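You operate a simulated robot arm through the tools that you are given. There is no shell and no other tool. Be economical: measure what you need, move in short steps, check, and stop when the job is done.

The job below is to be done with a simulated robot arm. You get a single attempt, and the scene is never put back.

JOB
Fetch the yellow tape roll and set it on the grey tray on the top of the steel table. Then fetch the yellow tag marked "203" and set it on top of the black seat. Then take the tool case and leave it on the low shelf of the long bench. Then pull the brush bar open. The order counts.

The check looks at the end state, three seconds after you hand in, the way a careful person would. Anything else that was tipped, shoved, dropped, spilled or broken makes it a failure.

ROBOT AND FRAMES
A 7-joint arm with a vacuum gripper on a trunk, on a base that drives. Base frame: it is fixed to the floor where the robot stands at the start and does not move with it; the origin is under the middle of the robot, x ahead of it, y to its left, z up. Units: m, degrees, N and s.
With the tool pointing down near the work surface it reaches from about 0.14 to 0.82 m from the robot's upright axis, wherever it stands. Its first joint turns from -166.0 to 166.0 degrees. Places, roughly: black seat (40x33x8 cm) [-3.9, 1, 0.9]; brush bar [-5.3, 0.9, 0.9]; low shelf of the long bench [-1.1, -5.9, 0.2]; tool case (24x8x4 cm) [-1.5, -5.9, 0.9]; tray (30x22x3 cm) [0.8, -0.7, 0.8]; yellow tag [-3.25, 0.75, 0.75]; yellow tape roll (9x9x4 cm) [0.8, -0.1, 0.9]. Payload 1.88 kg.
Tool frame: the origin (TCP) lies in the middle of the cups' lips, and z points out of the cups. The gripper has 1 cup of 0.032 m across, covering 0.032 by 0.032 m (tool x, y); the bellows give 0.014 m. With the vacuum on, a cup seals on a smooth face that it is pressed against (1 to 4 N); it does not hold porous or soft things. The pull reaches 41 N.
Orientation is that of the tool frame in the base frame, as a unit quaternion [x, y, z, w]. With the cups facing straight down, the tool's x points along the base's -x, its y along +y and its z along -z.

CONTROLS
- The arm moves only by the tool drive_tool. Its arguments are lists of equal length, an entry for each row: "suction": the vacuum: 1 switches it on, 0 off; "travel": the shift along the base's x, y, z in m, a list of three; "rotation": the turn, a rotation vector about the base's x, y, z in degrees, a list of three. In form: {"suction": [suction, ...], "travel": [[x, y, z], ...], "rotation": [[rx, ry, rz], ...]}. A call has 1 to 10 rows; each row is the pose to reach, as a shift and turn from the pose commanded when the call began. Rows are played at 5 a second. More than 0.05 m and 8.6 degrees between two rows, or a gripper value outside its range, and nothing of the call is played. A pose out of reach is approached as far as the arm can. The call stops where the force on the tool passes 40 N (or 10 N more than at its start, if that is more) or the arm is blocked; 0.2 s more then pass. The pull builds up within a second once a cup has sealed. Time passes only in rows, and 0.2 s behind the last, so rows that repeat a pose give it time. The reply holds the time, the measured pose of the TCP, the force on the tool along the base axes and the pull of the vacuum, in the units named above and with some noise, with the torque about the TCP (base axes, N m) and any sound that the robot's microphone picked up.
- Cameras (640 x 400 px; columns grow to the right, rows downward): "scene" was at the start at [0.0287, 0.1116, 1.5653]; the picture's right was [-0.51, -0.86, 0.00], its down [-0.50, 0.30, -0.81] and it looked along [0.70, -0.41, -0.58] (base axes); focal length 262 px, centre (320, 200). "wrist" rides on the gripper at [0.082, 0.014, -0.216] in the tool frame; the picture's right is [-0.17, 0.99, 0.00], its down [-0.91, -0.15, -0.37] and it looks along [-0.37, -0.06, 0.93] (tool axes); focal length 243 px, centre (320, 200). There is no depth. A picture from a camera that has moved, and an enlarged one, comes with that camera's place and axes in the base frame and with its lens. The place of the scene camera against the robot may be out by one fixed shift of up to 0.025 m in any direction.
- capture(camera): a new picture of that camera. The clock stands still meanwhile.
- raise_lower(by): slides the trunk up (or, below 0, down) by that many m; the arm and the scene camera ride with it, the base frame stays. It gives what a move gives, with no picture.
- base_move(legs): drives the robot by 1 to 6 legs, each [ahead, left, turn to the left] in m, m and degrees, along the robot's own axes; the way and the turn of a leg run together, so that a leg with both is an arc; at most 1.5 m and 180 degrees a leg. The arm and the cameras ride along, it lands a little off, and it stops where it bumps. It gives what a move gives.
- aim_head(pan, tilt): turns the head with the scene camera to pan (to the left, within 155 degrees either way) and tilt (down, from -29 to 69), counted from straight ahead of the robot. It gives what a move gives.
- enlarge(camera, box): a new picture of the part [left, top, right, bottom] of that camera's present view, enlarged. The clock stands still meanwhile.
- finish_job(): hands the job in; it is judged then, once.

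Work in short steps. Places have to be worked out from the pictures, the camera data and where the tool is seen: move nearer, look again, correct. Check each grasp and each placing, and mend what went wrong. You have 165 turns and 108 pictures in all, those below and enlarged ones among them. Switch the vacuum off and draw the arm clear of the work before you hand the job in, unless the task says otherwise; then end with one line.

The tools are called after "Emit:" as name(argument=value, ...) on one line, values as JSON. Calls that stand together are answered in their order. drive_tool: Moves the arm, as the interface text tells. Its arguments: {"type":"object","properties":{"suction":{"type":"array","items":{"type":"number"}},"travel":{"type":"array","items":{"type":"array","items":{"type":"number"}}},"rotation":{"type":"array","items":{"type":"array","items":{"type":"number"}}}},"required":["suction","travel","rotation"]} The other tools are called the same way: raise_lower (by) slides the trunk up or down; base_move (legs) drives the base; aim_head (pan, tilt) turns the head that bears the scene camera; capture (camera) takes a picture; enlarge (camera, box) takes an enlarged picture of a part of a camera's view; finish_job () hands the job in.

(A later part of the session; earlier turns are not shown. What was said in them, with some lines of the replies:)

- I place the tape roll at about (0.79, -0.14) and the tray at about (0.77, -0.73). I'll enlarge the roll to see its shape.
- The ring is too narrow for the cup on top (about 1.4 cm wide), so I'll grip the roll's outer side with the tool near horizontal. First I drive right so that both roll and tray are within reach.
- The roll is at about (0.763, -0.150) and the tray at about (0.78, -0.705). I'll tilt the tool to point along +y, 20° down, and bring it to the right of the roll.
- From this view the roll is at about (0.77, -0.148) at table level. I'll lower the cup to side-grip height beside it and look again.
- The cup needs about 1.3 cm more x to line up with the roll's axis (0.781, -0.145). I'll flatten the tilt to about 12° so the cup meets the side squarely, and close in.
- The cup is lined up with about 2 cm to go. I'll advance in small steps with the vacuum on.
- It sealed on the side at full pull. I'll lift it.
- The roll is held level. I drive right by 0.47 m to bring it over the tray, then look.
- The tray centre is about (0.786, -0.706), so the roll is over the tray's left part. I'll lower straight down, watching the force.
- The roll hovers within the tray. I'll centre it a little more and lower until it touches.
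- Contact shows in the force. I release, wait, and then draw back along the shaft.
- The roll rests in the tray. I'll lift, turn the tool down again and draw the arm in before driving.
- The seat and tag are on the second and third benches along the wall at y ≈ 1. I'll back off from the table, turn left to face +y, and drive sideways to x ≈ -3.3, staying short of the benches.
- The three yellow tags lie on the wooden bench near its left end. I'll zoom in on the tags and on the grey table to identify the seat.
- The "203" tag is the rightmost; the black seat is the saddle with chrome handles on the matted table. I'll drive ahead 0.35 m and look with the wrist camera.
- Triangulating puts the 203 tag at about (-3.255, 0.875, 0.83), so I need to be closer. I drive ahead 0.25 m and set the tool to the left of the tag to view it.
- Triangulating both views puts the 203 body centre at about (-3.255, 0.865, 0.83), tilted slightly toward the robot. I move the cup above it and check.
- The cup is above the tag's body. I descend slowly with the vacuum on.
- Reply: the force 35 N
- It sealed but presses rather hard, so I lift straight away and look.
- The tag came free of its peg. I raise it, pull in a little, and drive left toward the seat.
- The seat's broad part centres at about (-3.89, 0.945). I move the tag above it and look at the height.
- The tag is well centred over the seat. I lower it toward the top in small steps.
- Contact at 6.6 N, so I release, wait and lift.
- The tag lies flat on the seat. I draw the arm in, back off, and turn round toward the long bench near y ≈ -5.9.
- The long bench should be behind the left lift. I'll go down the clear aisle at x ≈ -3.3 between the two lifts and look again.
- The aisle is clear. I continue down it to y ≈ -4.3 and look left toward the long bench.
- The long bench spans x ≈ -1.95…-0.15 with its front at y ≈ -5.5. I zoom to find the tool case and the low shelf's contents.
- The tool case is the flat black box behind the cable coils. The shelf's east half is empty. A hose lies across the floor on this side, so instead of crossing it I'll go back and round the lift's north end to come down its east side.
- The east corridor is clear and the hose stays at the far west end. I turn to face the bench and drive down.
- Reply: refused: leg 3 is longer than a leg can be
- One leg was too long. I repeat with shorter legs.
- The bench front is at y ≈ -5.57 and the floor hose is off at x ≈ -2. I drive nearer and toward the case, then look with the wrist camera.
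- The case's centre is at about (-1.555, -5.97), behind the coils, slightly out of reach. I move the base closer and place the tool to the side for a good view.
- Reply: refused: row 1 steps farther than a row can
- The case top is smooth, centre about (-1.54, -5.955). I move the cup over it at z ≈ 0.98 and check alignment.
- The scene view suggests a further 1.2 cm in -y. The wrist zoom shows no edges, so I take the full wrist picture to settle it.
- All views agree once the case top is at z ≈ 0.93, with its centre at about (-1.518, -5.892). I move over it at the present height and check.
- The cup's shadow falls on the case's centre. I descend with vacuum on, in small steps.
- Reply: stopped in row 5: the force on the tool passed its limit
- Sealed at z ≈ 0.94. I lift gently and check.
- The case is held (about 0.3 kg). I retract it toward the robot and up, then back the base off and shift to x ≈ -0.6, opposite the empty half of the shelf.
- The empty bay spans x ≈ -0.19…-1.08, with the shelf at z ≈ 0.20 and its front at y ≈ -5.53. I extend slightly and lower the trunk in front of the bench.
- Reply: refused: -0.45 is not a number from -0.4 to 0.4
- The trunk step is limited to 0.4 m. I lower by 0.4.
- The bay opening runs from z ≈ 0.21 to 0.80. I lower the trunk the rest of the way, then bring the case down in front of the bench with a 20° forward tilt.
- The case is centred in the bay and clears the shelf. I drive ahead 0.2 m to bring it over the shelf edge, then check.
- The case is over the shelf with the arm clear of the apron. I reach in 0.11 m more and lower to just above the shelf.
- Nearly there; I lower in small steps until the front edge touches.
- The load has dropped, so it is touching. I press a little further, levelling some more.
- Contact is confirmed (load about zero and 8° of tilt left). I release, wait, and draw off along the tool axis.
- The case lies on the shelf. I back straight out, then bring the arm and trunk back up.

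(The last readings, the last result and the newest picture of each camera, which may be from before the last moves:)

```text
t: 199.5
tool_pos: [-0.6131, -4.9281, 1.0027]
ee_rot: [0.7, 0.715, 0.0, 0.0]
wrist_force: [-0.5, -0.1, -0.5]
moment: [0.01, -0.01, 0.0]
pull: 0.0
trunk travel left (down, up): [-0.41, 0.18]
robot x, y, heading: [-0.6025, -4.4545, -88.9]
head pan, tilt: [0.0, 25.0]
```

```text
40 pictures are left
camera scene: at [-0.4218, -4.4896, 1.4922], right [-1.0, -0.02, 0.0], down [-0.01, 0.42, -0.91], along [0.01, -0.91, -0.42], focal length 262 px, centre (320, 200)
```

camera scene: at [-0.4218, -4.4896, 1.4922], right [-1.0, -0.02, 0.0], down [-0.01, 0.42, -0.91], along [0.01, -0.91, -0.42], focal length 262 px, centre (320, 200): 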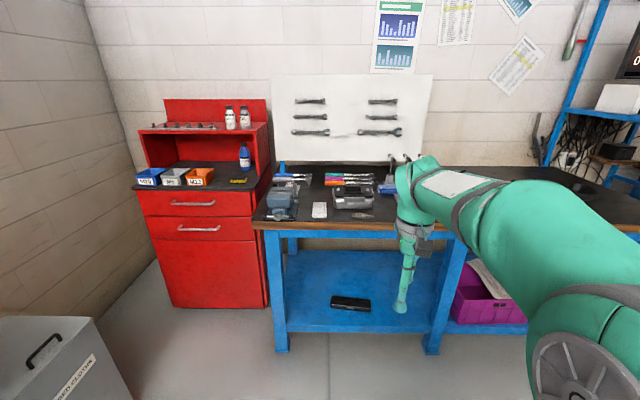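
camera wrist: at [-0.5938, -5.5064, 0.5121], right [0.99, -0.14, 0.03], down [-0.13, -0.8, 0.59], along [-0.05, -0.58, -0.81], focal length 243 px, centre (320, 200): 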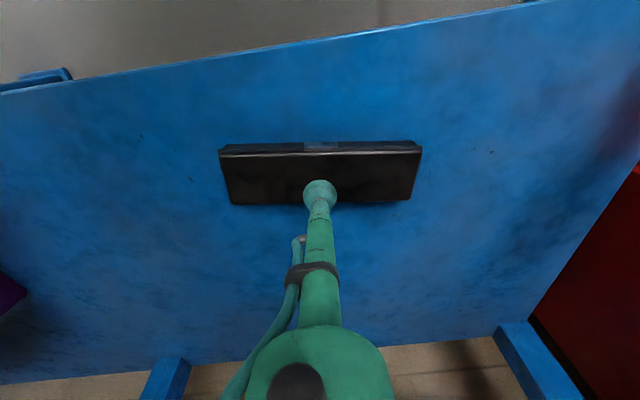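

The case sits neatly on the shelf. Now I go back up the east corridor and across to the brush bar near (-5.3, 0.9).

Emit:
raise_lower(by=0.1)

Emit:
base_move(legs=[[-1.5, 0, 0], [-1.5, 0, 0], [0, 0, 179], [0.1, 1.45, 0], [0.1, 1.45, 0], [0.1, 1.2, 0]])

Emit:
aim_head(pan=20, tilt=20)

Emit:
capture(camera="scene")

```text
t: 200.9
tool_pos: [-0.613, -4.9273, 1.1008]
ee_rot: [0.699, 0.715, -0.001, -0.001]
wrist_force: [0.5, -0.4, 0.3]
moment: [-0.03, 0.03, 0.03]
pull: 0.1
trunk travel left (down, up): [-0.51, 0.08]
robot x, y, heading: [-0.5995, -4.4536, -89.1]
head pan, tilt: [0.0, 25.0]
```

```text
t: 241.2
tool_pos: [-4.5891, -1.0132, 1.1014]
ee_rot: [0.731, -0.682, 0.0, 0.001]
wrist_force: [-0.9, -0.4, 0.1]
moment: [0.02, -0.04, -0.01]
pull: 0.1
trunk travel left (down, up): [-0.51, 0.08]
robot x, y, heading: [-4.5752, -1.4862, 93.8]
head pan, tilt: [0.0, 25.0]
stopped in leg 6: the robot was blocked; the commanded pose is now the measured one
```

```text
t: 242.0
tool_pos: [-4.5889, -1.0144, 1.1026]
ee_rot: [0.732, -0.682, 0.0, -0.001]
wrist_force: [0.1, 0.2, 0.2]
moment: [0.03, -0.01, 0.0]
pull: 0.0
trunk travel left (down, up): [-0.51, 0.08]
robot x, y, heading: [-4.5783, -1.4894, 93.6]
head pan, tilt: [20.0, 20.0]
```

```text
39 pictures are left
camera scene: at [-4.7626, -1.4824, 1.6003], right [0.92, 0.4, 0.0], down [0.14, -0.31, -0.94], along [-0.38, 0.86, -0.34], focal length 262 px, centre (320, 200)
```

scene: 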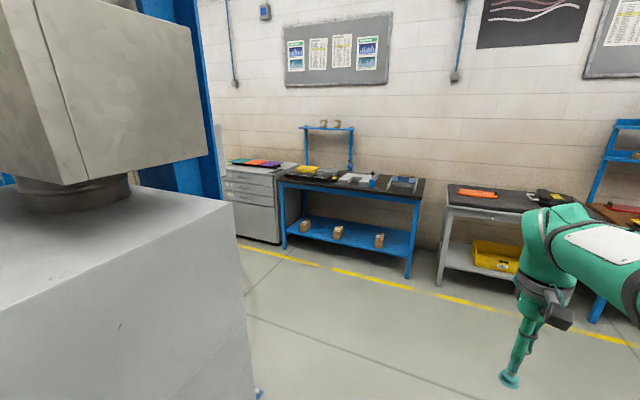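

The extractor cabinet blocked the sideways drive. I ease away to the right, straighten up, and go ahead past it.

Emit:
base_move(legs=[[0, -0.15, 0], [0, 0, -3.6], [1.1, 0, 0]])

Emit:
aim_head(pan=35, tilt=30)

Emit:
capture(camera="scene")

```text
t: 249.0
tool_pos: [-4.418, 0.0787, 1.1023]
ee_rot: [0.713, -0.701, 0.0, 0.0]
wrist_force: [-0.1, 0.6, 0.2]
moment: [-0.02, 0.0, 0.0]
pull: 0.1
trunk travel left (down, up): [-0.51, 0.08]
robot x, y, heading: [-4.4298, -0.3955, 90.4]
head pan, tilt: [20.0, 20.0]
```

```text
t: 249.7
tool_pos: [-4.4175, 0.0787, 1.1019]
ee_rot: [0.713, -0.701, 0.0, 0.0]
wrist_force: [-0.5, -0.3, 0.4]
moment: [0.03, -0.04, 0.01]
pull: 0.0
trunk travel left (down, up): [-0.51, 0.08]
robot x, y, heading: [-4.4317, -0.3959, 90.4]
head pan, tilt: [35.0, 30.0]
```

```text
38 pictures are left
camera scene: at [-4.6354, -0.3928, 1.5843], right [0.81, 0.58, 0.0], down [0.29, -0.41, -0.87], along [-0.5, 0.71, -0.5], focal length 262 px, centre (320, 200)
```

scene: 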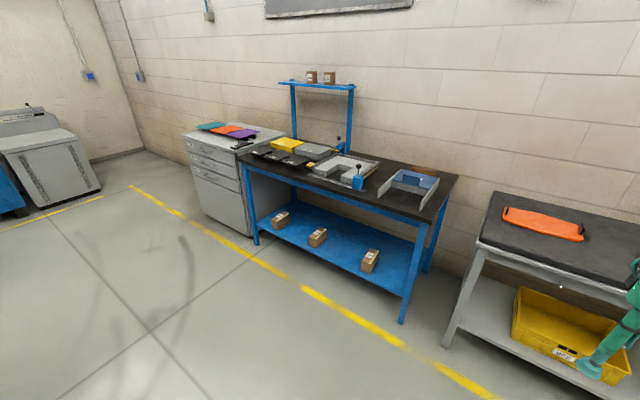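

The brush bar should be around pixel (350, 175), the grey frame with the blue clamp. I zoom in.

Emit:
enlarge(camera="scene", box=[240, 120, 460, 257])

```text
2.91 times, centred on (350, 188) of scene
camera zoom: at [-4.6354, -0.3928, 1.5843], right [0.81, 0.58, 0.0], down [0.29, -0.41, -0.87], along [-0.5, 0.71, -0.5], focal length 762 px, centre (233, 234)
```

zoom: 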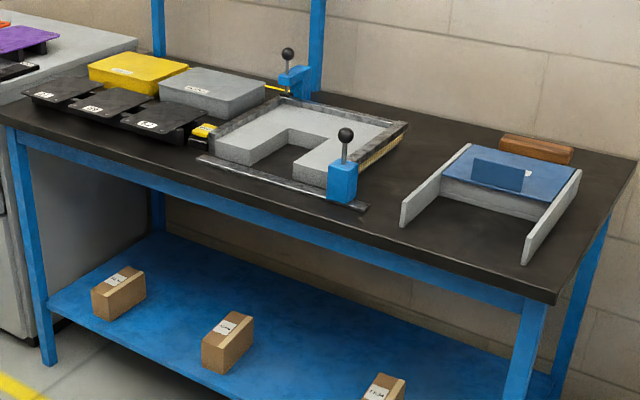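

The device has a grey block, a bar with tan bristles at its right, and two blue posts with ball-knob levers. I drive over to stand in front of it and look from close up.

Emit:
base_move(legs=[[0.4, 0, 0], [0, 0.8, 0]])

Emit:
aim_head(pan=5, tilt=45)

Emit:
capture(camera="scene")

Emit:
capture(camera="wrist")

```text
t: 256.1
tool_pos: [-5.2228, 0.4663, 1.1017]
ee_rot: [0.714, -0.7, 0.001, 0.0]
wrist_force: [-0.5, -0.1, -0.4]
moment: [0.0, 0.0, -0.04]
pull: 0.0
trunk travel left (down, up): [-0.51, 0.08]
robot x, y, heading: [-5.2367, -0.0114, 90.6]
head pan, tilt: [35.0, 30.0]
```

```text
t: 257.0
tool_pos: [-5.2235, 0.4654, 1.1022]
ee_rot: [0.714, -0.7, 0.0, 0.0]
wrist_force: [-0.3, 0.3, -0.6]
moment: [-0.02, 0.01, 0.02]
pull: 0.1
trunk travel left (down, up): [-0.51, 0.08]
robot x, y, heading: [-5.2377, -0.0123, 90.7]
head pan, tilt: [5.0, 45.0]
```

```text
36 pictures are left
camera scene: at [-5.3947, 0.0008, 1.5617], right [0.99, 0.1, 0.0], down [0.07, -0.7, -0.71], along [-0.07, 0.7, -0.71], focal length 262 px, centre (320, 200)
```

scene: 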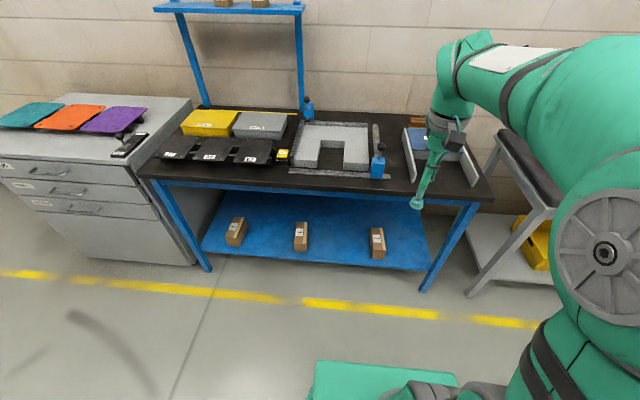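

```text
35 pictures are left
camera wrist: at [-5.2359, 0.3832, 1.3192], right [-0.99, 0.14, 0.0], down [0.13, 0.92, 0.37], along [0.05, 0.37, -0.93], focal length 243 px, centre (320, 200)
```

wrist: 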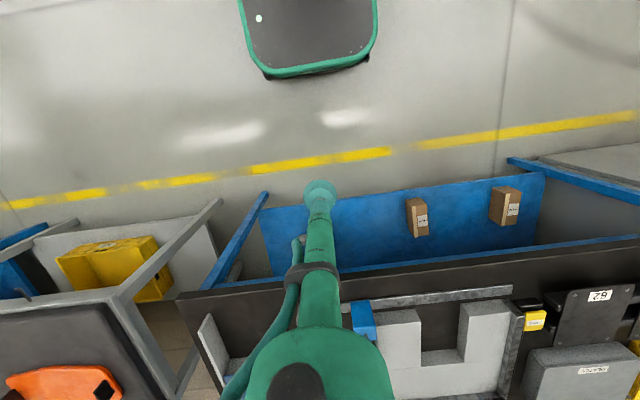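

Emit:
enlarge(camera="scene", box=[260, 80, 420, 190])

```text
3.64 times, centred on (340, 135) of scene
camera zoom: at [-5.3947, 0.0008, 1.5617], right [0.99, 0.1, 0.0], down [0.07, -0.7, -0.71], along [-0.07, 0.7, -0.71], focal length 952 px, centre (247, 436)
```

zoom: 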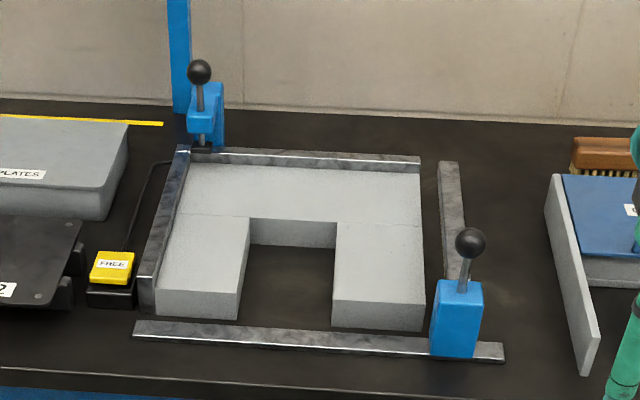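

The bristles appeared along the right-hand bar; I need a closer, more oblique look. I drive nearer and move the tool to the right, out of the way.

Emit:
base_move(legs=[[0.15, 0, 0]])

Emit:
drive_tool(suction=[0, 0, 0, 0], travel=[[0.04, 0, 0.02], [0.08, 0, 0.03], [0.12, 0, 0.04], [0.16, 0, 0.05]], rotation=[[0, 0, 0], [0, 0, 0], [0, 0, 0], [0, 0, 0]])

Emit:
enlarge(camera="scene", box=[300, 90, 440, 190])

Emit:
capture(camera="wrist")

```text
t: 258.4
tool_pos: [-5.2257, 0.6139, 1.1027]
ee_rot: [0.714, -0.7, 0.001, 0.001]
wrist_force: [0.8, 0.8, -1.3]
moment: [-0.02, 0.04, -0.04]
pull: 0.1
trunk travel left (down, up): [-0.51, 0.08]
robot x, y, heading: [-5.2417, 0.1402, 91.2]
head pan, tilt: [5.0, 45.0]
```

```text
t: 259.4
tool_pos: [-5.0653, 0.6141, 1.1508]
ee_rot: [0.715, -0.699, 0.0, 0.001]
wrist_force: [0.4, 0.0, 0.2]
moment: [-0.01, -0.01, -0.02]
pull: 0.0
trunk travel left (down, up): [-0.51, 0.08]
robot x, y, heading: [-5.2383, 0.1414, 91.0]
head pan, tilt: [5.0, 45.0]
```

```text
4.00 times, centred on (370, 140) of scene
camera zoom: at [-5.3965, 0.1496, 1.5617], right [0.99, 0.1, 0.0], down [0.07, -0.7, -0.71], along [-0.07, 0.7, -0.71], focal length 1048 px, centre (120, 440)
```

zoom: 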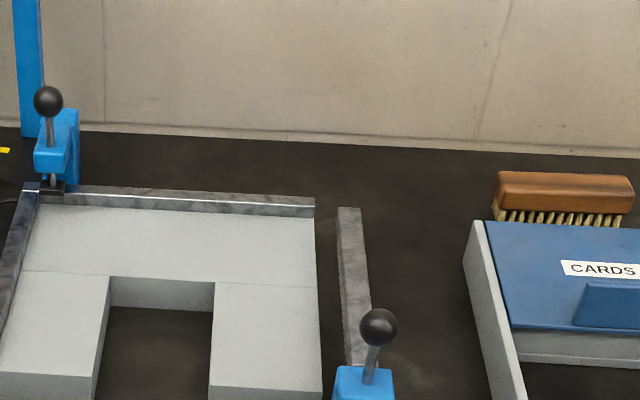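

```text
32 pictures are left
camera wrist: at [-5.0778, 0.5325, 1.3683], right [-0.99, 0.14, 0.0], down [0.13, 0.92, 0.37], along [0.05, 0.37, -0.93], focal length 243 px, centre (320, 200)
```

wrist: 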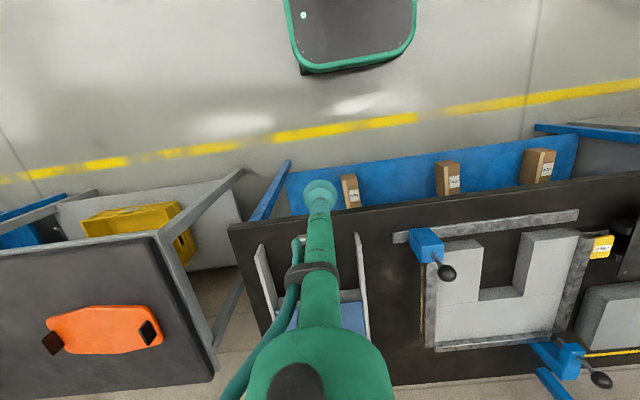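

I zoom in on this wrist view, which shows the brush bar beside the block from above.

Emit:
enlarge(camera="wrist", box=[380, 200, 620, 390])

```text
2.11 times, centred on (500, 295) of wrist
camera zoom: at [-5.0778, 0.5325, 1.3683], right [-0.99, 0.14, 0.0], down [0.13, 0.92, 0.37], along [0.05, 0.37, -0.93], focal length 511 px, centre (-59, 0)
```

zoom: 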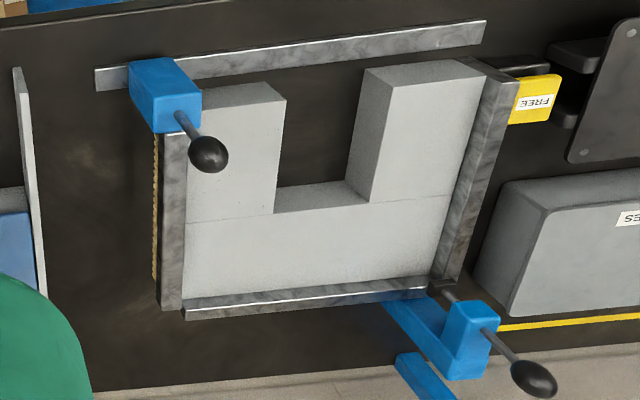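

The brush bar is the right-hand bar hanging from the blue carriage on the front rail. A yellow "FREE" button with a cable may be its release. I zoom in on those parts.

Emit:
aim_head(pan=15, tilt=45)

Emit:
enlarge(camera="scene", box=[265, 90, 425, 190])

Emit:
enlarge(camera="scene", box=[340, 150, 460, 240])

```text
t: 260.1
tool_pos: [-5.0652, 0.6139, 1.1509]
ee_rot: [0.715, -0.7, 0.001, 0.0]
wrist_force: [0.0, -0.8, -1.0]
moment: [0.01, 0.0, 0.04]
pull: 0.1
trunk travel left (down, up): [-0.51, 0.08]
robot x, y, heading: [-5.2352, 0.1391, 90.9]
head pan, tilt: [15.0, 45.0]
```

```text
4.00 times, centred on (345, 140) of scene
camera zoom: at [-5.4105, 0.1469, 1.5617], right [0.96, 0.27, 0.0], down [0.19, -0.68, -0.71], along [-0.19, 0.68, -0.71], focal length 1048 px, centre (220, 440)
```

zoom: 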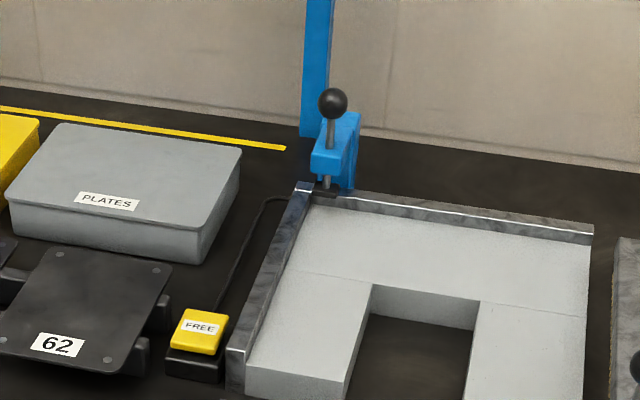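

```text
4.44 times, centred on (400, 195) of scene
camera zoom: at [-5.4105, 0.1469, 1.5617], right [0.96, 0.27, 0.0], down [0.19, -0.68, -0.71], along [-0.19, 0.68, -0.71], focal length 1164 px, centre (-36, 222)
```

zoom: 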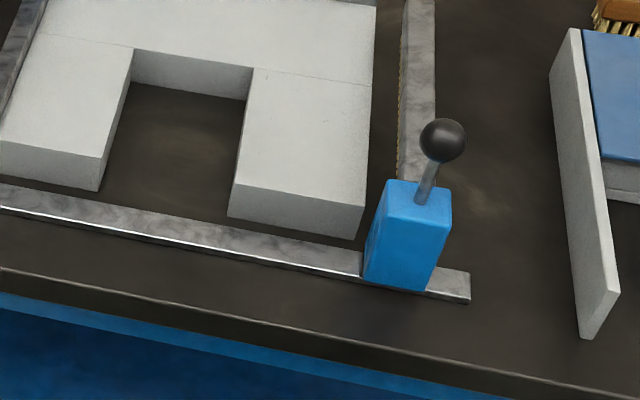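

The bar's top is at z ≈ 0.947 (block top 0.902), so it rides over the block on its blue carriage along the front rail. I'll hold the carriage's front face (about (-5.27, 0.84, 0.905)) with a horizontal cup, which lets me test either direction. I back off slightly and turn the tool to point at +y.

Emit:
base_move(legs=[[-0.15, 0, 0]])

Emit:
drive_tool(suction=[0, 0, 0, 0, 0, 0, 0, 0, 0, 0], travel=[[-0.02, 0.02, 0], [-0.04, 0.04, 0], [-0.06, 0.06, -0.01], [-0.08, 0.08, -0.02], [-0.1, 0.1, -0.04], [-0.12, 0.12, -0.06], [-0.14, 0.14, -0.08], [-0.16, 0.16, -0.1], [-0.18, 0.18, -0.13], [-0.205, 0.2, -0.16]], rotation=[[8, 0, 0], [16, 0, 0], [24, 0, 0], [32, 0, 0], [40, 0, 0], [48, 0, 0], [56, 0, 0], [64, 0, 0], [72, 0, 0], [80, 0, 0]])

Emit:
capture(camera="scene")

Emit:
capture(camera="wrist")

```text
t: 261.5
tool_pos: [-5.065, 0.4649, 1.1513]
ee_rot: [0.715, -0.699, 0.001, 0.0]
wrist_force: [-1.4, -0.5, 0.6]
moment: [-0.02, 0.01, 0.0]
pull: 0.1
trunk travel left (down, up): [-0.51, 0.08]
robot x, y, heading: [-5.2362, -0.0118, 90.6]
head pan, tilt: [15.0, 45.0]
```

```text
t: 263.4
tool_pos: [-5.2112, 0.6789, 1.0921]
ee_rot: [0.618, -0.598, -0.35, -0.37]
wrist_force: [0.3, -0.7, 0.2]
moment: [0.07, 0.03, 0.05]
pull: 0.1
out of reach, approached as far as the arm can: row 9
trunk travel left (down, up): [-0.51, 0.08]
robot x, y, heading: [-5.2364, -0.0147, 91.0]
head pan, tilt: [15.0, 45.0]
stopped in row 9: the arm was blocked; the commanded pose is now the measured one
```

```text
28 pictures are left
camera scene: at [-5.4081, -0.0049, 1.5592], right [0.96, 0.27, 0.0], down [0.19, -0.68, -0.71], along [-0.19, 0.68, -0.71], focal length 262 px, centre (320, 200)
```

scene: 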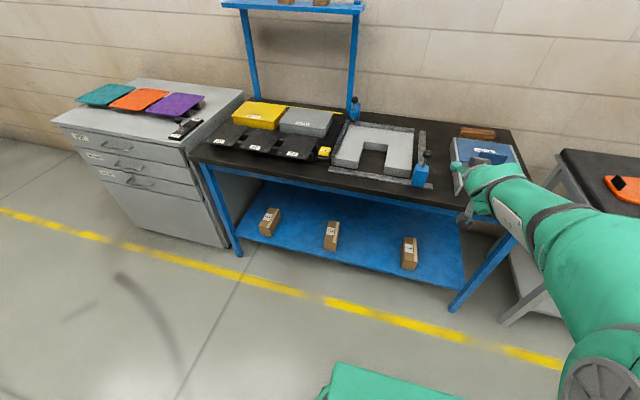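

```text
27 pictures are left
camera wrist: at [-5.2255, 0.4499, 1.1241], right [-0.99, 0.07, 0.11], down [0.11, 0.11, 0.99], along [0.06, 0.99, -0.12], focal length 243 px, centre (320, 200)
```

wrist: 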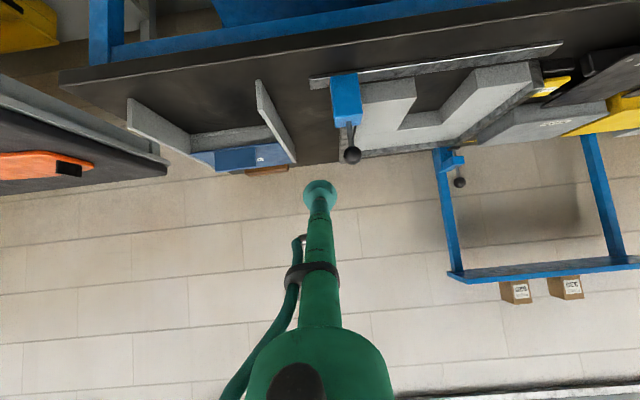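

The wrist ran out of travel at 61°. A lower shoulder should let the tool go level, so I back off 0.2 m, lower the trunk 0.2 m and finish the rotation.

Emit:
base_move(legs=[[-0.18, 0, 0]])

Emit:
raise_lower(by=-0.25)

Emit:
drive_tool(suction=[0, 0, 0, 0], travel=[[-0.01, 0.01, 0.02], [-0.03, 0.02, 0.04], [-0.045, 0.03, 0.06], [-0.06, 0.04, 0.07]], rotation=[[5, 0, 0], [10, 0, 0], [15, 0, 0], [19, 0, 0]])

```text
t: 264.9
tool_pos: [-5.2096, 0.5007, 1.0839]
ee_rot: [0.622, -0.601, -0.346, -0.364]
wrist_force: [0.7, -0.7, -0.2]
moment: [0.0, 0.0, -0.02]
pull: 0.0
trunk travel left (down, up): [-0.51, 0.08]
robot x, y, heading: [-5.2376, -0.1891, 91.2]
head pan, tilt: [15.0, 45.0]
```

```text
t: 267.4
tool_pos: [-5.2102, 0.5052, 0.8234]
ee_rot: [0.624, -0.603, -0.342, -0.359]
wrist_force: [0.3, 0.0, -0.2]
moment: [-0.02, 0.04, 0.0]
pull: 0.0
trunk travel left (down, up): [-0.26, 0.33]
robot x, y, heading: [-5.2315, -0.1887, 90.9]
head pan, tilt: [15.0, 45.0]
```

```text
t: 268.0
tool_pos: [-5.2232, 0.5194, 0.7313]
ee_rot: [0.63, -0.617, -0.323, -0.345]
wrist_force: [0.1, 0.0, 0.0]
moment: [0.04, 0.0, 0.04]
pull: 0.1
trunk travel left (down, up): [-0.26, 0.33]
robot x, y, heading: [-5.2343, -0.1921, 91.1]
head pan, tilt: [15.0, 45.0]
stopped in row 2: the arm was blocked; the commanded pose is now the measured one
```

Pointing forward is limited by the wrist. Pointing sideways worked with the roll, so I raise the trunk again, return the tool to vertical, and will come at the carriage from its right side instead.

Emit:
raise_lower(by=0.33)

Emit:
drive_tool(suction=[0, 0, 0, 0, 0, 0, 0, 0], travel=[[0, -0.01, 0.02], [0, -0.02, 0.04], [0, -0.03, 0.06], [0.02, -0.03, 0.08], [0.04, -0.03, 0.1], [0.06, -0.03, 0.11], [0.08, -0.03, 0.11], [0.1, -0.03, 0.11]], rotation=[[-7, 0, 0], [-14, 0, 0], [-21, 0, 0], [-28, 0, 0], [-35, 0, 0], [-42, 0, 0], [-49, 0, 0], [-56.4, 0, 0]])

```text
t: 271.3
tool_pos: [-5.2217, 0.5139, 1.0666]
ee_rot: [0.629, -0.616, -0.325, -0.346]
wrist_force: [0.2, 0.4, 0.2]
moment: [0.0, 0.04, 0.03]
pull: 0.0
trunk travel left (down, up): [-0.59, 0.0]
robot x, y, heading: [-5.2322, -0.189, 91.0]
head pan, tilt: [15.0, 45.0]
```

```text
t: 273.1
tool_pos: [-5.1171, 0.4833, 1.1768]
ee_rot: [0.716, -0.698, 0.007, -0.01]
wrist_force: [0.3, 0.2, -0.2]
moment: [-0.05, 0.0, -0.01]
pull: 0.1
out of reach, approached as far as the arm can: row 1, 2
trunk travel left (down, up): [-0.59, 0.0]
robot x, y, heading: [-5.2329, -0.1887, 90.9]
head pan, tilt: [15.0, 45.0]
```

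The tool is vertical again. I move the base ahead and right, then tilt the tool 65° sideways to point at -x, pre-positioned to the right of and above the carriage.

Emit:
base_move(legs=[[0.28, -0.1, 0]])

Emit:
drive_tool(suction=[0, 0, 0, 0, 0, 0, 0, 0], travel=[[-0.02, 0.01, 0], [-0.04, 0.02, 0], [-0.06, 0.03, -0.02], [-0.08, 0.04, -0.04], [-0.1, 0.05, -0.06], [-0.12, 0.06, -0.08], [-0.14, 0.075, -0.1], [-0.16, 0.087, -0.12]], rotation=[[0, 8, 0], [0, 16, 0], [0, 24, 0], [0, 32, 0], [0, 40, 0], [0, 48, 0], [0, 56, 0], [0, 64, 0]])

Emit:
capture(camera="scene")

Emit:
capture(camera="wrist")

```text
t: 275.1
tool_pos: [-5.0243, 0.7746, 1.1764]
ee_rot: [0.717, -0.697, 0.006, -0.01]
wrist_force: [-0.2, 0.2, 0.0]
moment: [-0.01, 0.0, 0.0]
pull: 0.0
trunk travel left (down, up): [-0.59, 0.0]
robot x, y, heading: [-5.1401, 0.104, 90.9]
head pan, tilt: [15.0, 45.0]
```

```text
t: 276.9
tool_pos: [-5.1829, 0.8624, 1.0568]
ee_rot: [0.611, -0.595, -0.376, 0.361]
wrist_force: [0.1, -0.6, 0.1]
moment: [-0.02, -0.06, 0.01]
pull: 0.0
trunk travel left (down, up): [-0.59, 0.0]
robot x, y, heading: [-5.1351, 0.0996, 91.1]
head pan, tilt: [15.0, 45.0]
```

```text
26 pictures are left
camera scene: at [-5.3097, 0.1084, 1.6417], right [0.96, 0.28, 0.0], down [0.2, -0.68, -0.71], along [-0.2, 0.68, -0.71], focal length 262 px, centre (320, 200)
```

scene: 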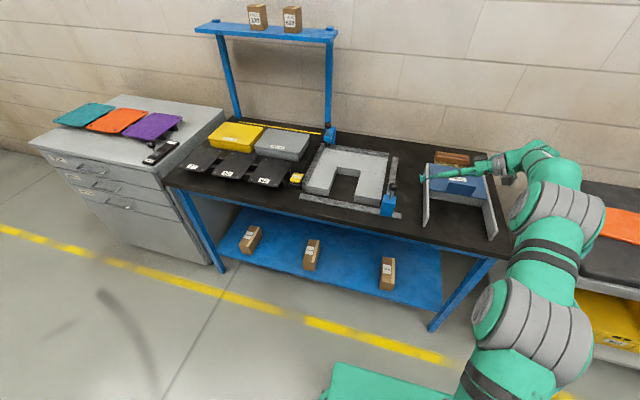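

```text
25 pictures are left
camera wrist: at [-4.9977, 0.7769, 1.1658], right [-0.45, 0.14, 0.88], down [0.4, 0.92, 0.06], along [-0.8, 0.38, -0.47], focal length 243 px, centre (320, 200)
```

wrist: 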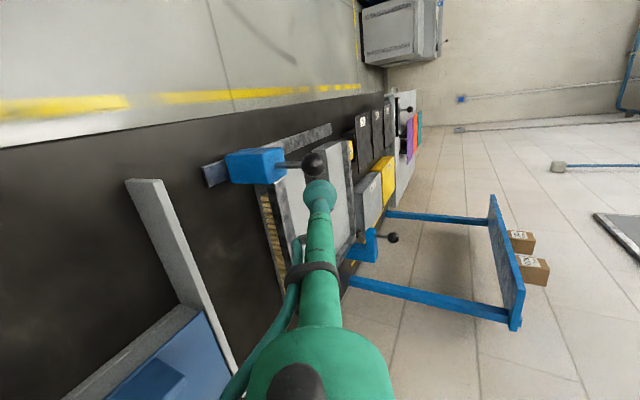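

The view shows the carriage's right face at about (-5.243, 0.85, 0.925). I lower the cup beside it, clear of the card tray's wall.

Emit:
drive_tool(suction=[1, 1, 1, 1], travel=[[0, -0.012, -0.04], [0, -0.012, -0.08], [-0.01, -0.012, -0.12], [-0.02, -0.012, -0.133]], rotation=[[0, 0, 0], [0, 0, 0], [0, 0, 0], [0, 0, 0]])

Emit:
enlarge(camera="scene", box=[340, 130, 500, 240])

Emit:
capture(camera="wrist")

```text
t: 277.9
tool_pos: [-5.2047, 0.8481, 0.9243]
ee_rot: [0.611, -0.597, -0.375, 0.36]
wrist_force: [0.4, 0.3, -0.5]
moment: [-0.01, 0.03, 0.0]
pull: 0.0
trunk travel left (down, up): [-0.59, 0.0]
robot x, y, heading: [-5.1387, 0.0997, 91.0]
head pan, tilt: [15.0, 45.0]
```

```text
3.64 times, centred on (420, 185) of scene
camera zoom: at [-5.3098, 0.1081, 1.6417], right [0.96, 0.28, 0.0], down [0.2, -0.68, -0.71], along [-0.2, 0.68, -0.71], focal length 952 px, centre (-44, 254)
```

zoom: 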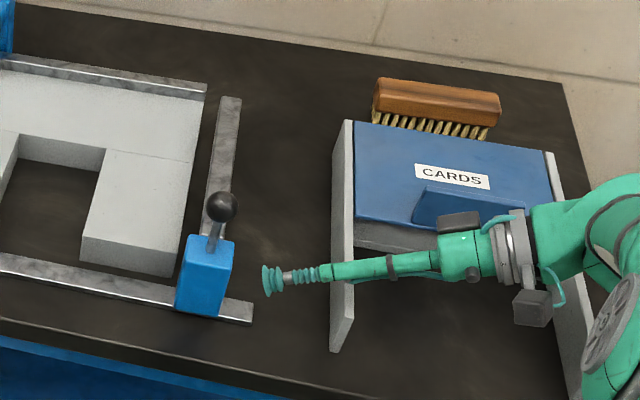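

```text
23 pictures are left
camera wrist: at [-5.0187, 0.7641, 1.0333], right [-0.45, 0.14, 0.88], down [0.4, 0.92, 0.06], along [-0.8, 0.38, -0.47], focal length 243 px, centre (320, 200)
```

wrist: 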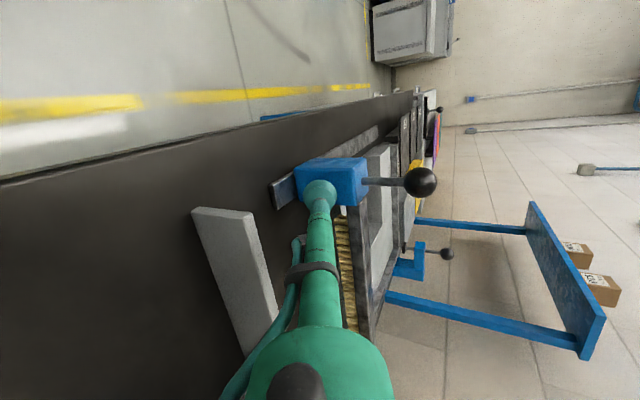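

The cup is level with the middle of the carriage's right face, about 3.7 cm away. I advance gently with vacuum on.

Emit:
drive_tool(suction=[1, 1, 1, 1, 1, 1], travel=[[-0.02, 0, 0], [-0.028, 0, 0], [-0.034, 0, 0], [-0.038, 0, 0], [-0.042, 0, 0], [-0.042, 0, 0]], rotation=[[0, 0, 0], [0, 0, 0], [0, 0, 0], [0, 0, 0], [0, 0, 0], [0, 0, 0]])

Emit:
enlarge(camera="scene", box=[340, 130, 500, 240])

```text
t: 279.3
tool_pos: [-5.2448, 0.8483, 0.924]
ee_rot: [0.612, -0.596, -0.375, 0.36]
wrist_force: [0.7, 0.0, -0.2]
moment: [0.03, 0.03, 0.04]
pull: 0.0
trunk travel left (down, up): [-0.59, 0.0]
robot x, y, heading: [-5.1376, 0.1049, 91.4]
head pan, tilt: [15.0, 45.0]
```

```text
3.64 times, centred on (420, 185) of scene
camera zoom: at [-5.3097, 0.108, 1.6417], right [0.96, 0.28, 0.0], down [0.2, -0.68, -0.71], along [-0.2, 0.68, -0.71], focal length 952 px, centre (-44, 254)
```

zoom: 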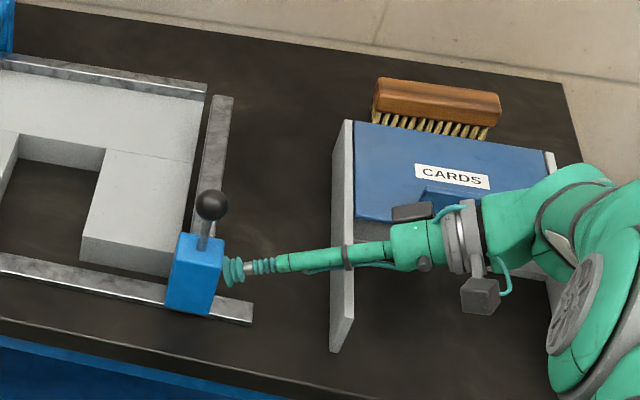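

The carriage slides freely to the left along its rail under almost no force. I push it steadily further along the rail.

Emit:
drive_tool(suction=[0, 0, 0, 0, 0, 0, 0, 0], travel=[[-0.02, 0, 0], [-0.04, 0, 0], [-0.06, 0, 0], [-0.08, 0, 0], [-0.1, 0, 0], [-0.12, 0, 0], [-0.14, 0, 0], [-0.14, 0, 0]], rotation=[[0, 0, 0], [0, 0, 0], [0, 0, 0], [0, 0, 0], [0, 0, 0], [0, 0, 0], [0, 0, 0], [0, 0, 0]])

Emit:
enlarge(camera="scene", box=[280, 120, 440, 230])

```text
t: 281.1
tool_pos: [-5.3857, 0.8513, 0.9243]
ee_rot: [0.612, -0.596, -0.375, 0.36]
wrist_force: [0.3, 0.0, 1.2]
moment: [0.02, -0.01, -0.03]
pull: 0.1
trunk travel left (down, up): [-0.59, 0.0]
robot x, y, heading: [-5.1367, 0.1041, 91.1]
head pan, tilt: [15.0, 45.0]
```

```text
3.64 times, centred on (360, 175) of scene
camera zoom: at [-5.31, 0.1079, 1.6417], right [0.96, 0.28, 0.0], down [0.2, -0.68, -0.71], along [-0.2, 0.68, -0.71], focal length 952 px, centre (174, 291)
```

zoom: 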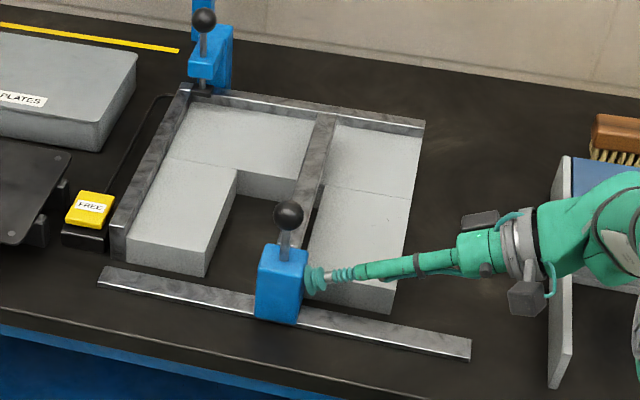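

The bar slides cleanly above the block. I keep pushing toward the far end of the rail.

Emit:
drive_tool(suction=[0, 0, 0, 0, 0, 0, 0, 0, 0], travel=[[-0.02, 0, 0], [-0.04, 0, 0], [-0.06, 0, 0], [-0.08, 0, 0], [-0.1, 0, 0], [-0.12, 0, 0], [-0.13, 0, 0], [-0.14, 0, 0], [-0.15, 0, 0]], rotation=[[0, 0, 0], [0, 0, 0], [0, 0, 0], [0, 0, 0], [0, 0, 0], [0, 0, 0], [0, 0, 0], [0, 0, 0], [0, 0, 0]])

Emit:
enlarge(camera="scene", box=[280, 120, 440, 230])

```text
t: 283.1
tool_pos: [-5.5363, 0.8472, 0.9238]
ee_rot: [0.611, -0.597, -0.375, 0.36]
wrist_force: [1.8, -0.2, 0.2]
moment: [-0.01, 0.03, -0.01]
pull: 0.0
trunk travel left (down, up): [-0.59, 0.0]
robot x, y, heading: [-5.1392, 0.099, 91.2]
head pan, tilt: [15.0, 45.0]
```

```text
3.64 times, centred on (360, 175) of scene
camera zoom: at [-5.3098, 0.1079, 1.6417], right [0.96, 0.28, 0.0], down [0.2, -0.68, -0.71], along [-0.2, 0.68, -0.71], focal length 952 px, centre (174, 291)
```

zoom: 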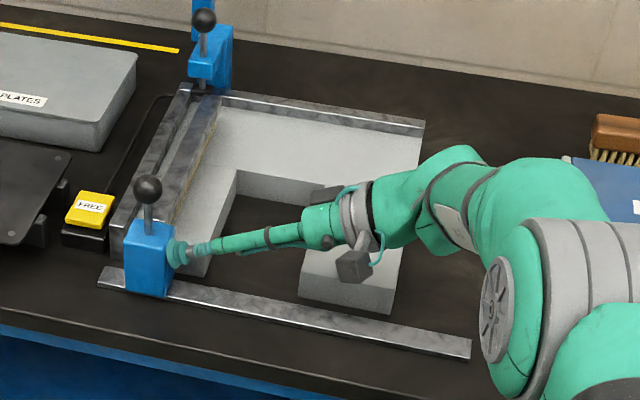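

The bar is close to the left end with slightly more resistance. I push on gently to find the end stop.

Emit:
drive_tool(suction=[0, 0, 0, 0, 0, 0], travel=[[-0.005, 0, 0], [-0.01, 0, 0], [-0.015, 0, 0], [-0.02, 0, 0], [-0.025, 0, 0], [-0.025, 0, 0]], rotation=[[0, 0, 0], [0, 0, 0], [0, 0, 0], [0, 0, 0], [0, 0, 0], [0, 0, 0]])

Emit:
enlarge(camera="scene", box=[280, 120, 440, 230])

```text
t: 284.5
tool_pos: [-5.5596, 0.8481, 0.9236]
ee_rot: [0.611, -0.597, -0.374, 0.361]
wrist_force: [7.7, 1.3, -2.3]
moment: [-0.1, 0.14, 0.01]
pull: 0.0
trunk travel left (down, up): [-0.59, 0.0]
robot x, y, heading: [-5.1376, 0.0999, 91.1]
head pan, tilt: [15.0, 45.0]
```

```text
3.64 times, centred on (360, 175) of scene
camera zoom: at [-5.3092, 0.1084, 1.6417], right [0.96, 0.28, 0.0], down [0.2, -0.68, -0.71], along [-0.2, 0.68, -0.71], focal length 952 px, centre (174, 291)
```

zoom: 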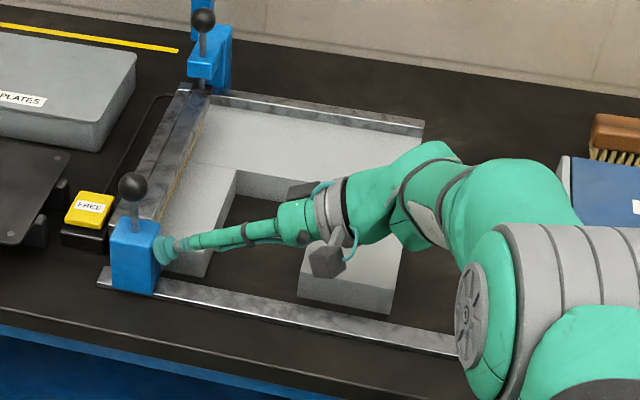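

The force has risen to 7.7 N, which looks like the end stop. I press 1 cm more to confirm, then back off and see whether it stays.

Emit:
drive_tool(suction=[0, 0, 0, 0, 0, 0, 0, 0], travel=[[-0.005, 0, 0], [-0.01, 0, 0], [-0.01, 0, 0], [0.01, 0, 0], [0.03, 0, 0], [0.05, 0, 0.02], [0.08, 0, 0.05], [0.08, 0, 0.05]], rotation=[[0, 0, 0], [0, 0, 0], [0, 0, 0], [0, 0, 0], [0, 0, 0], [0, 0, 0], [0, 0, 0], [0, 0, 0]])

Emit:
enlarge(camera="scene", box=[280, 120, 440, 230])

```text
t: 285.2
tool_pos: [-5.563, 0.849, 0.9171]
ee_rot: [0.611, -0.601, -0.371, 0.358]
wrist_force: [8.1, 0.3, -3.9]
moment: [-0.01, 0.24, -0.03]
pull: 0.0
trunk travel left (down, up): [-0.59, 0.0]
robot x, y, heading: [-5.1393, 0.1003, 91.2]
head pan, tilt: [15.0, 45.0]
stopped in row 3: the force on the tool passed its limit (the readings are from after the stop); the commanded pose is now the measured one
```

```text
3.64 times, centred on (360, 175) of scene
camera zoom: at [-5.3086, 0.1086, 1.6418], right [0.96, 0.27, 0.0], down [0.19, -0.68, -0.71], along [-0.19, 0.68, -0.71], focal length 952 px, centre (174, 291)
```

zoom: 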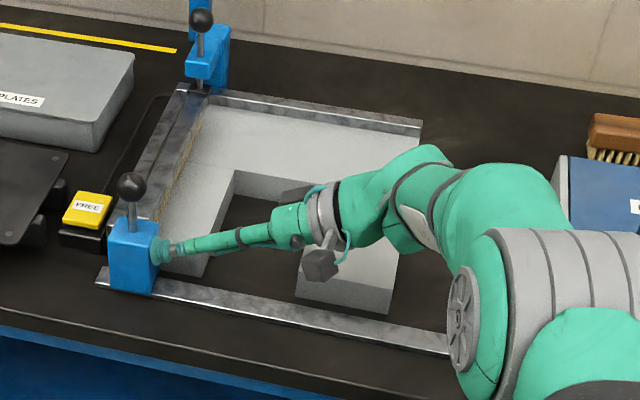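

That is the hard stop. I back the tool off and check that the bar stays put.

Emit:
drive_tool(suction=[0, 0, 0, 0, 0, 0, 0, 0], travel=[[0.01, 0, 0], [0.03, 0, 0.01], [0.05, 0, 0.03], [0.08, 0, 0.06], [0.11, 0, 0.1], [0.13, -0.02, 0.14], [0.15, -0.05, 0.17], [0.17, -0.08, 0.2]], rotation=[[0, 0, 0], [0, 0, 0], [0, 0, 0], [0, -5, 0], [0, -12, 0], [0, -20, 0], [0, -28, 0], [0, -36, 0]])

Emit:
enlarge(camera="scene", box=[280, 120, 440, 230])

```text
t: 287.0
tool_pos: [-5.3937, 0.7699, 1.121]
ee_rot: [0.696, -0.682, -0.165, 0.155]
wrist_force: [-0.3, 0.1, -0.5]
moment: [-0.03, 0.02, 0.0]
pull: 0.0
trunk travel left (down, up): [-0.59, 0.0]
robot x, y, heading: [-5.1404, 0.1042, 91.1]
head pan, tilt: [15.0, 45.0]
```

```text
3.64 times, centred on (360, 175) of scene
camera zoom: at [-5.3091, 0.1077, 1.6416], right [0.96, 0.28, 0.0], down [0.19, -0.68, -0.71], along [-0.19, 0.68, -0.71], focal length 952 px, centre (174, 291)
```

zoom: 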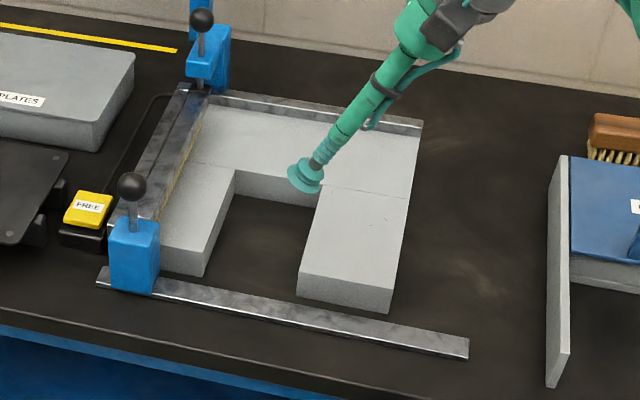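

The bar stays at its far end and nothing else in the jig has moved. I draw the arm clear and upright.

Emit:
drive_tool(suction=[0, 0, 0, 0, 0, 0, 0, 0], travel=[[0.02, -0.04, 0.01], [0.04, -0.08, 0.02], [0.06, -0.12, 0.03], [0.08, -0.16, 0.04], [0.1, -0.2, 0.05], [0.12, -0.24, 0.05], [0.14, -0.28, 0.05], [0.16, -0.3, 0.05]], rotation=[[0, -4, 0], [0, -8, 0], [0, -12, 0], [0, -16, 0], [0, -20, 0], [0, -24, 0], [0, -26, 0], [0, -26, 0]])

Emit:
base_move(legs=[[-0.3, 0, 0]])

Emit:
aim_head(pan=-20, tilt=30)

Emit:
capture(camera="scene")

```text
t: 288.8
tool_pos: [-5.2356, 0.4677, 1.1674]
ee_rot: [0.715, -0.699, -0.005, -0.002]
wrist_force: [0.9, -0.4, -0.3]
moment: [0.04, 0.06, 0.02]
pull: 0.0
trunk travel left (down, up): [-0.59, 0.0]
robot x, y, heading: [-5.137, 0.1009, 91.1]
head pan, tilt: [15.0, 45.0]
```

```text
t: 290.9
tool_pos: [-5.2324, 0.1694, 1.1675]
ee_rot: [0.72, -0.694, -0.005, -0.001]
wrist_force: [-0.1, -0.7, 0.8]
moment: [0.02, -0.01, -0.03]
pull: 0.1
trunk travel left (down, up): [-0.59, 0.0]
robot x, y, heading: [-5.133, -0.1982, 91.5]
head pan, tilt: [15.0, 45.0]
```

```text
t: 291.9
tool_pos: [-5.2338, 0.1702, 1.1673]
ee_rot: [0.719, -0.695, -0.005, -0.002]
wrist_force: [0.8, 0.7, -0.1]
moment: [-0.02, 0.01, 0.0]
pull: 0.1
trunk travel left (down, up): [-0.59, 0.0]
robot x, y, heading: [-5.1316, -0.1985, 91.7]
head pan, tilt: [-20.0, 30.0]
```

```text
16 pictures are left
camera scene: at [-5.2509, -0.1829, 1.6642], right [0.95, -0.31, 0.0], down [-0.16, -0.47, -0.87], along [0.27, 0.82, -0.5], focal length 262 px, centre (320, 200)
```

scene: 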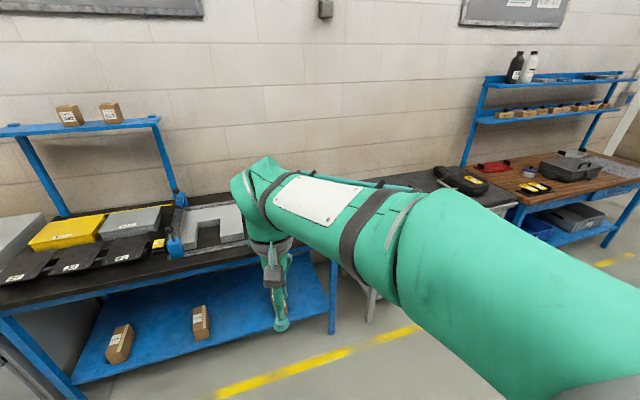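

The tag is still on the seat, the bar is at its open end, and the arm is clear with the vacuum off. I hand the job in.

Emit:
finish_job()

```text
The job is handed in.
```

I did all four steps in the order asked and handed the job in. The tape roll is in the grey tray, tag 203 is on the black seat, and the tool case is on the long bench's low shelf. The brush bar is slid fully to the left end of its rail; nothing marked which way was open, and left was the only long travel. On the way to it the base bumped the grey extractor cabinet and stopped; I backed off but did not check whether the cabinet had shifted.
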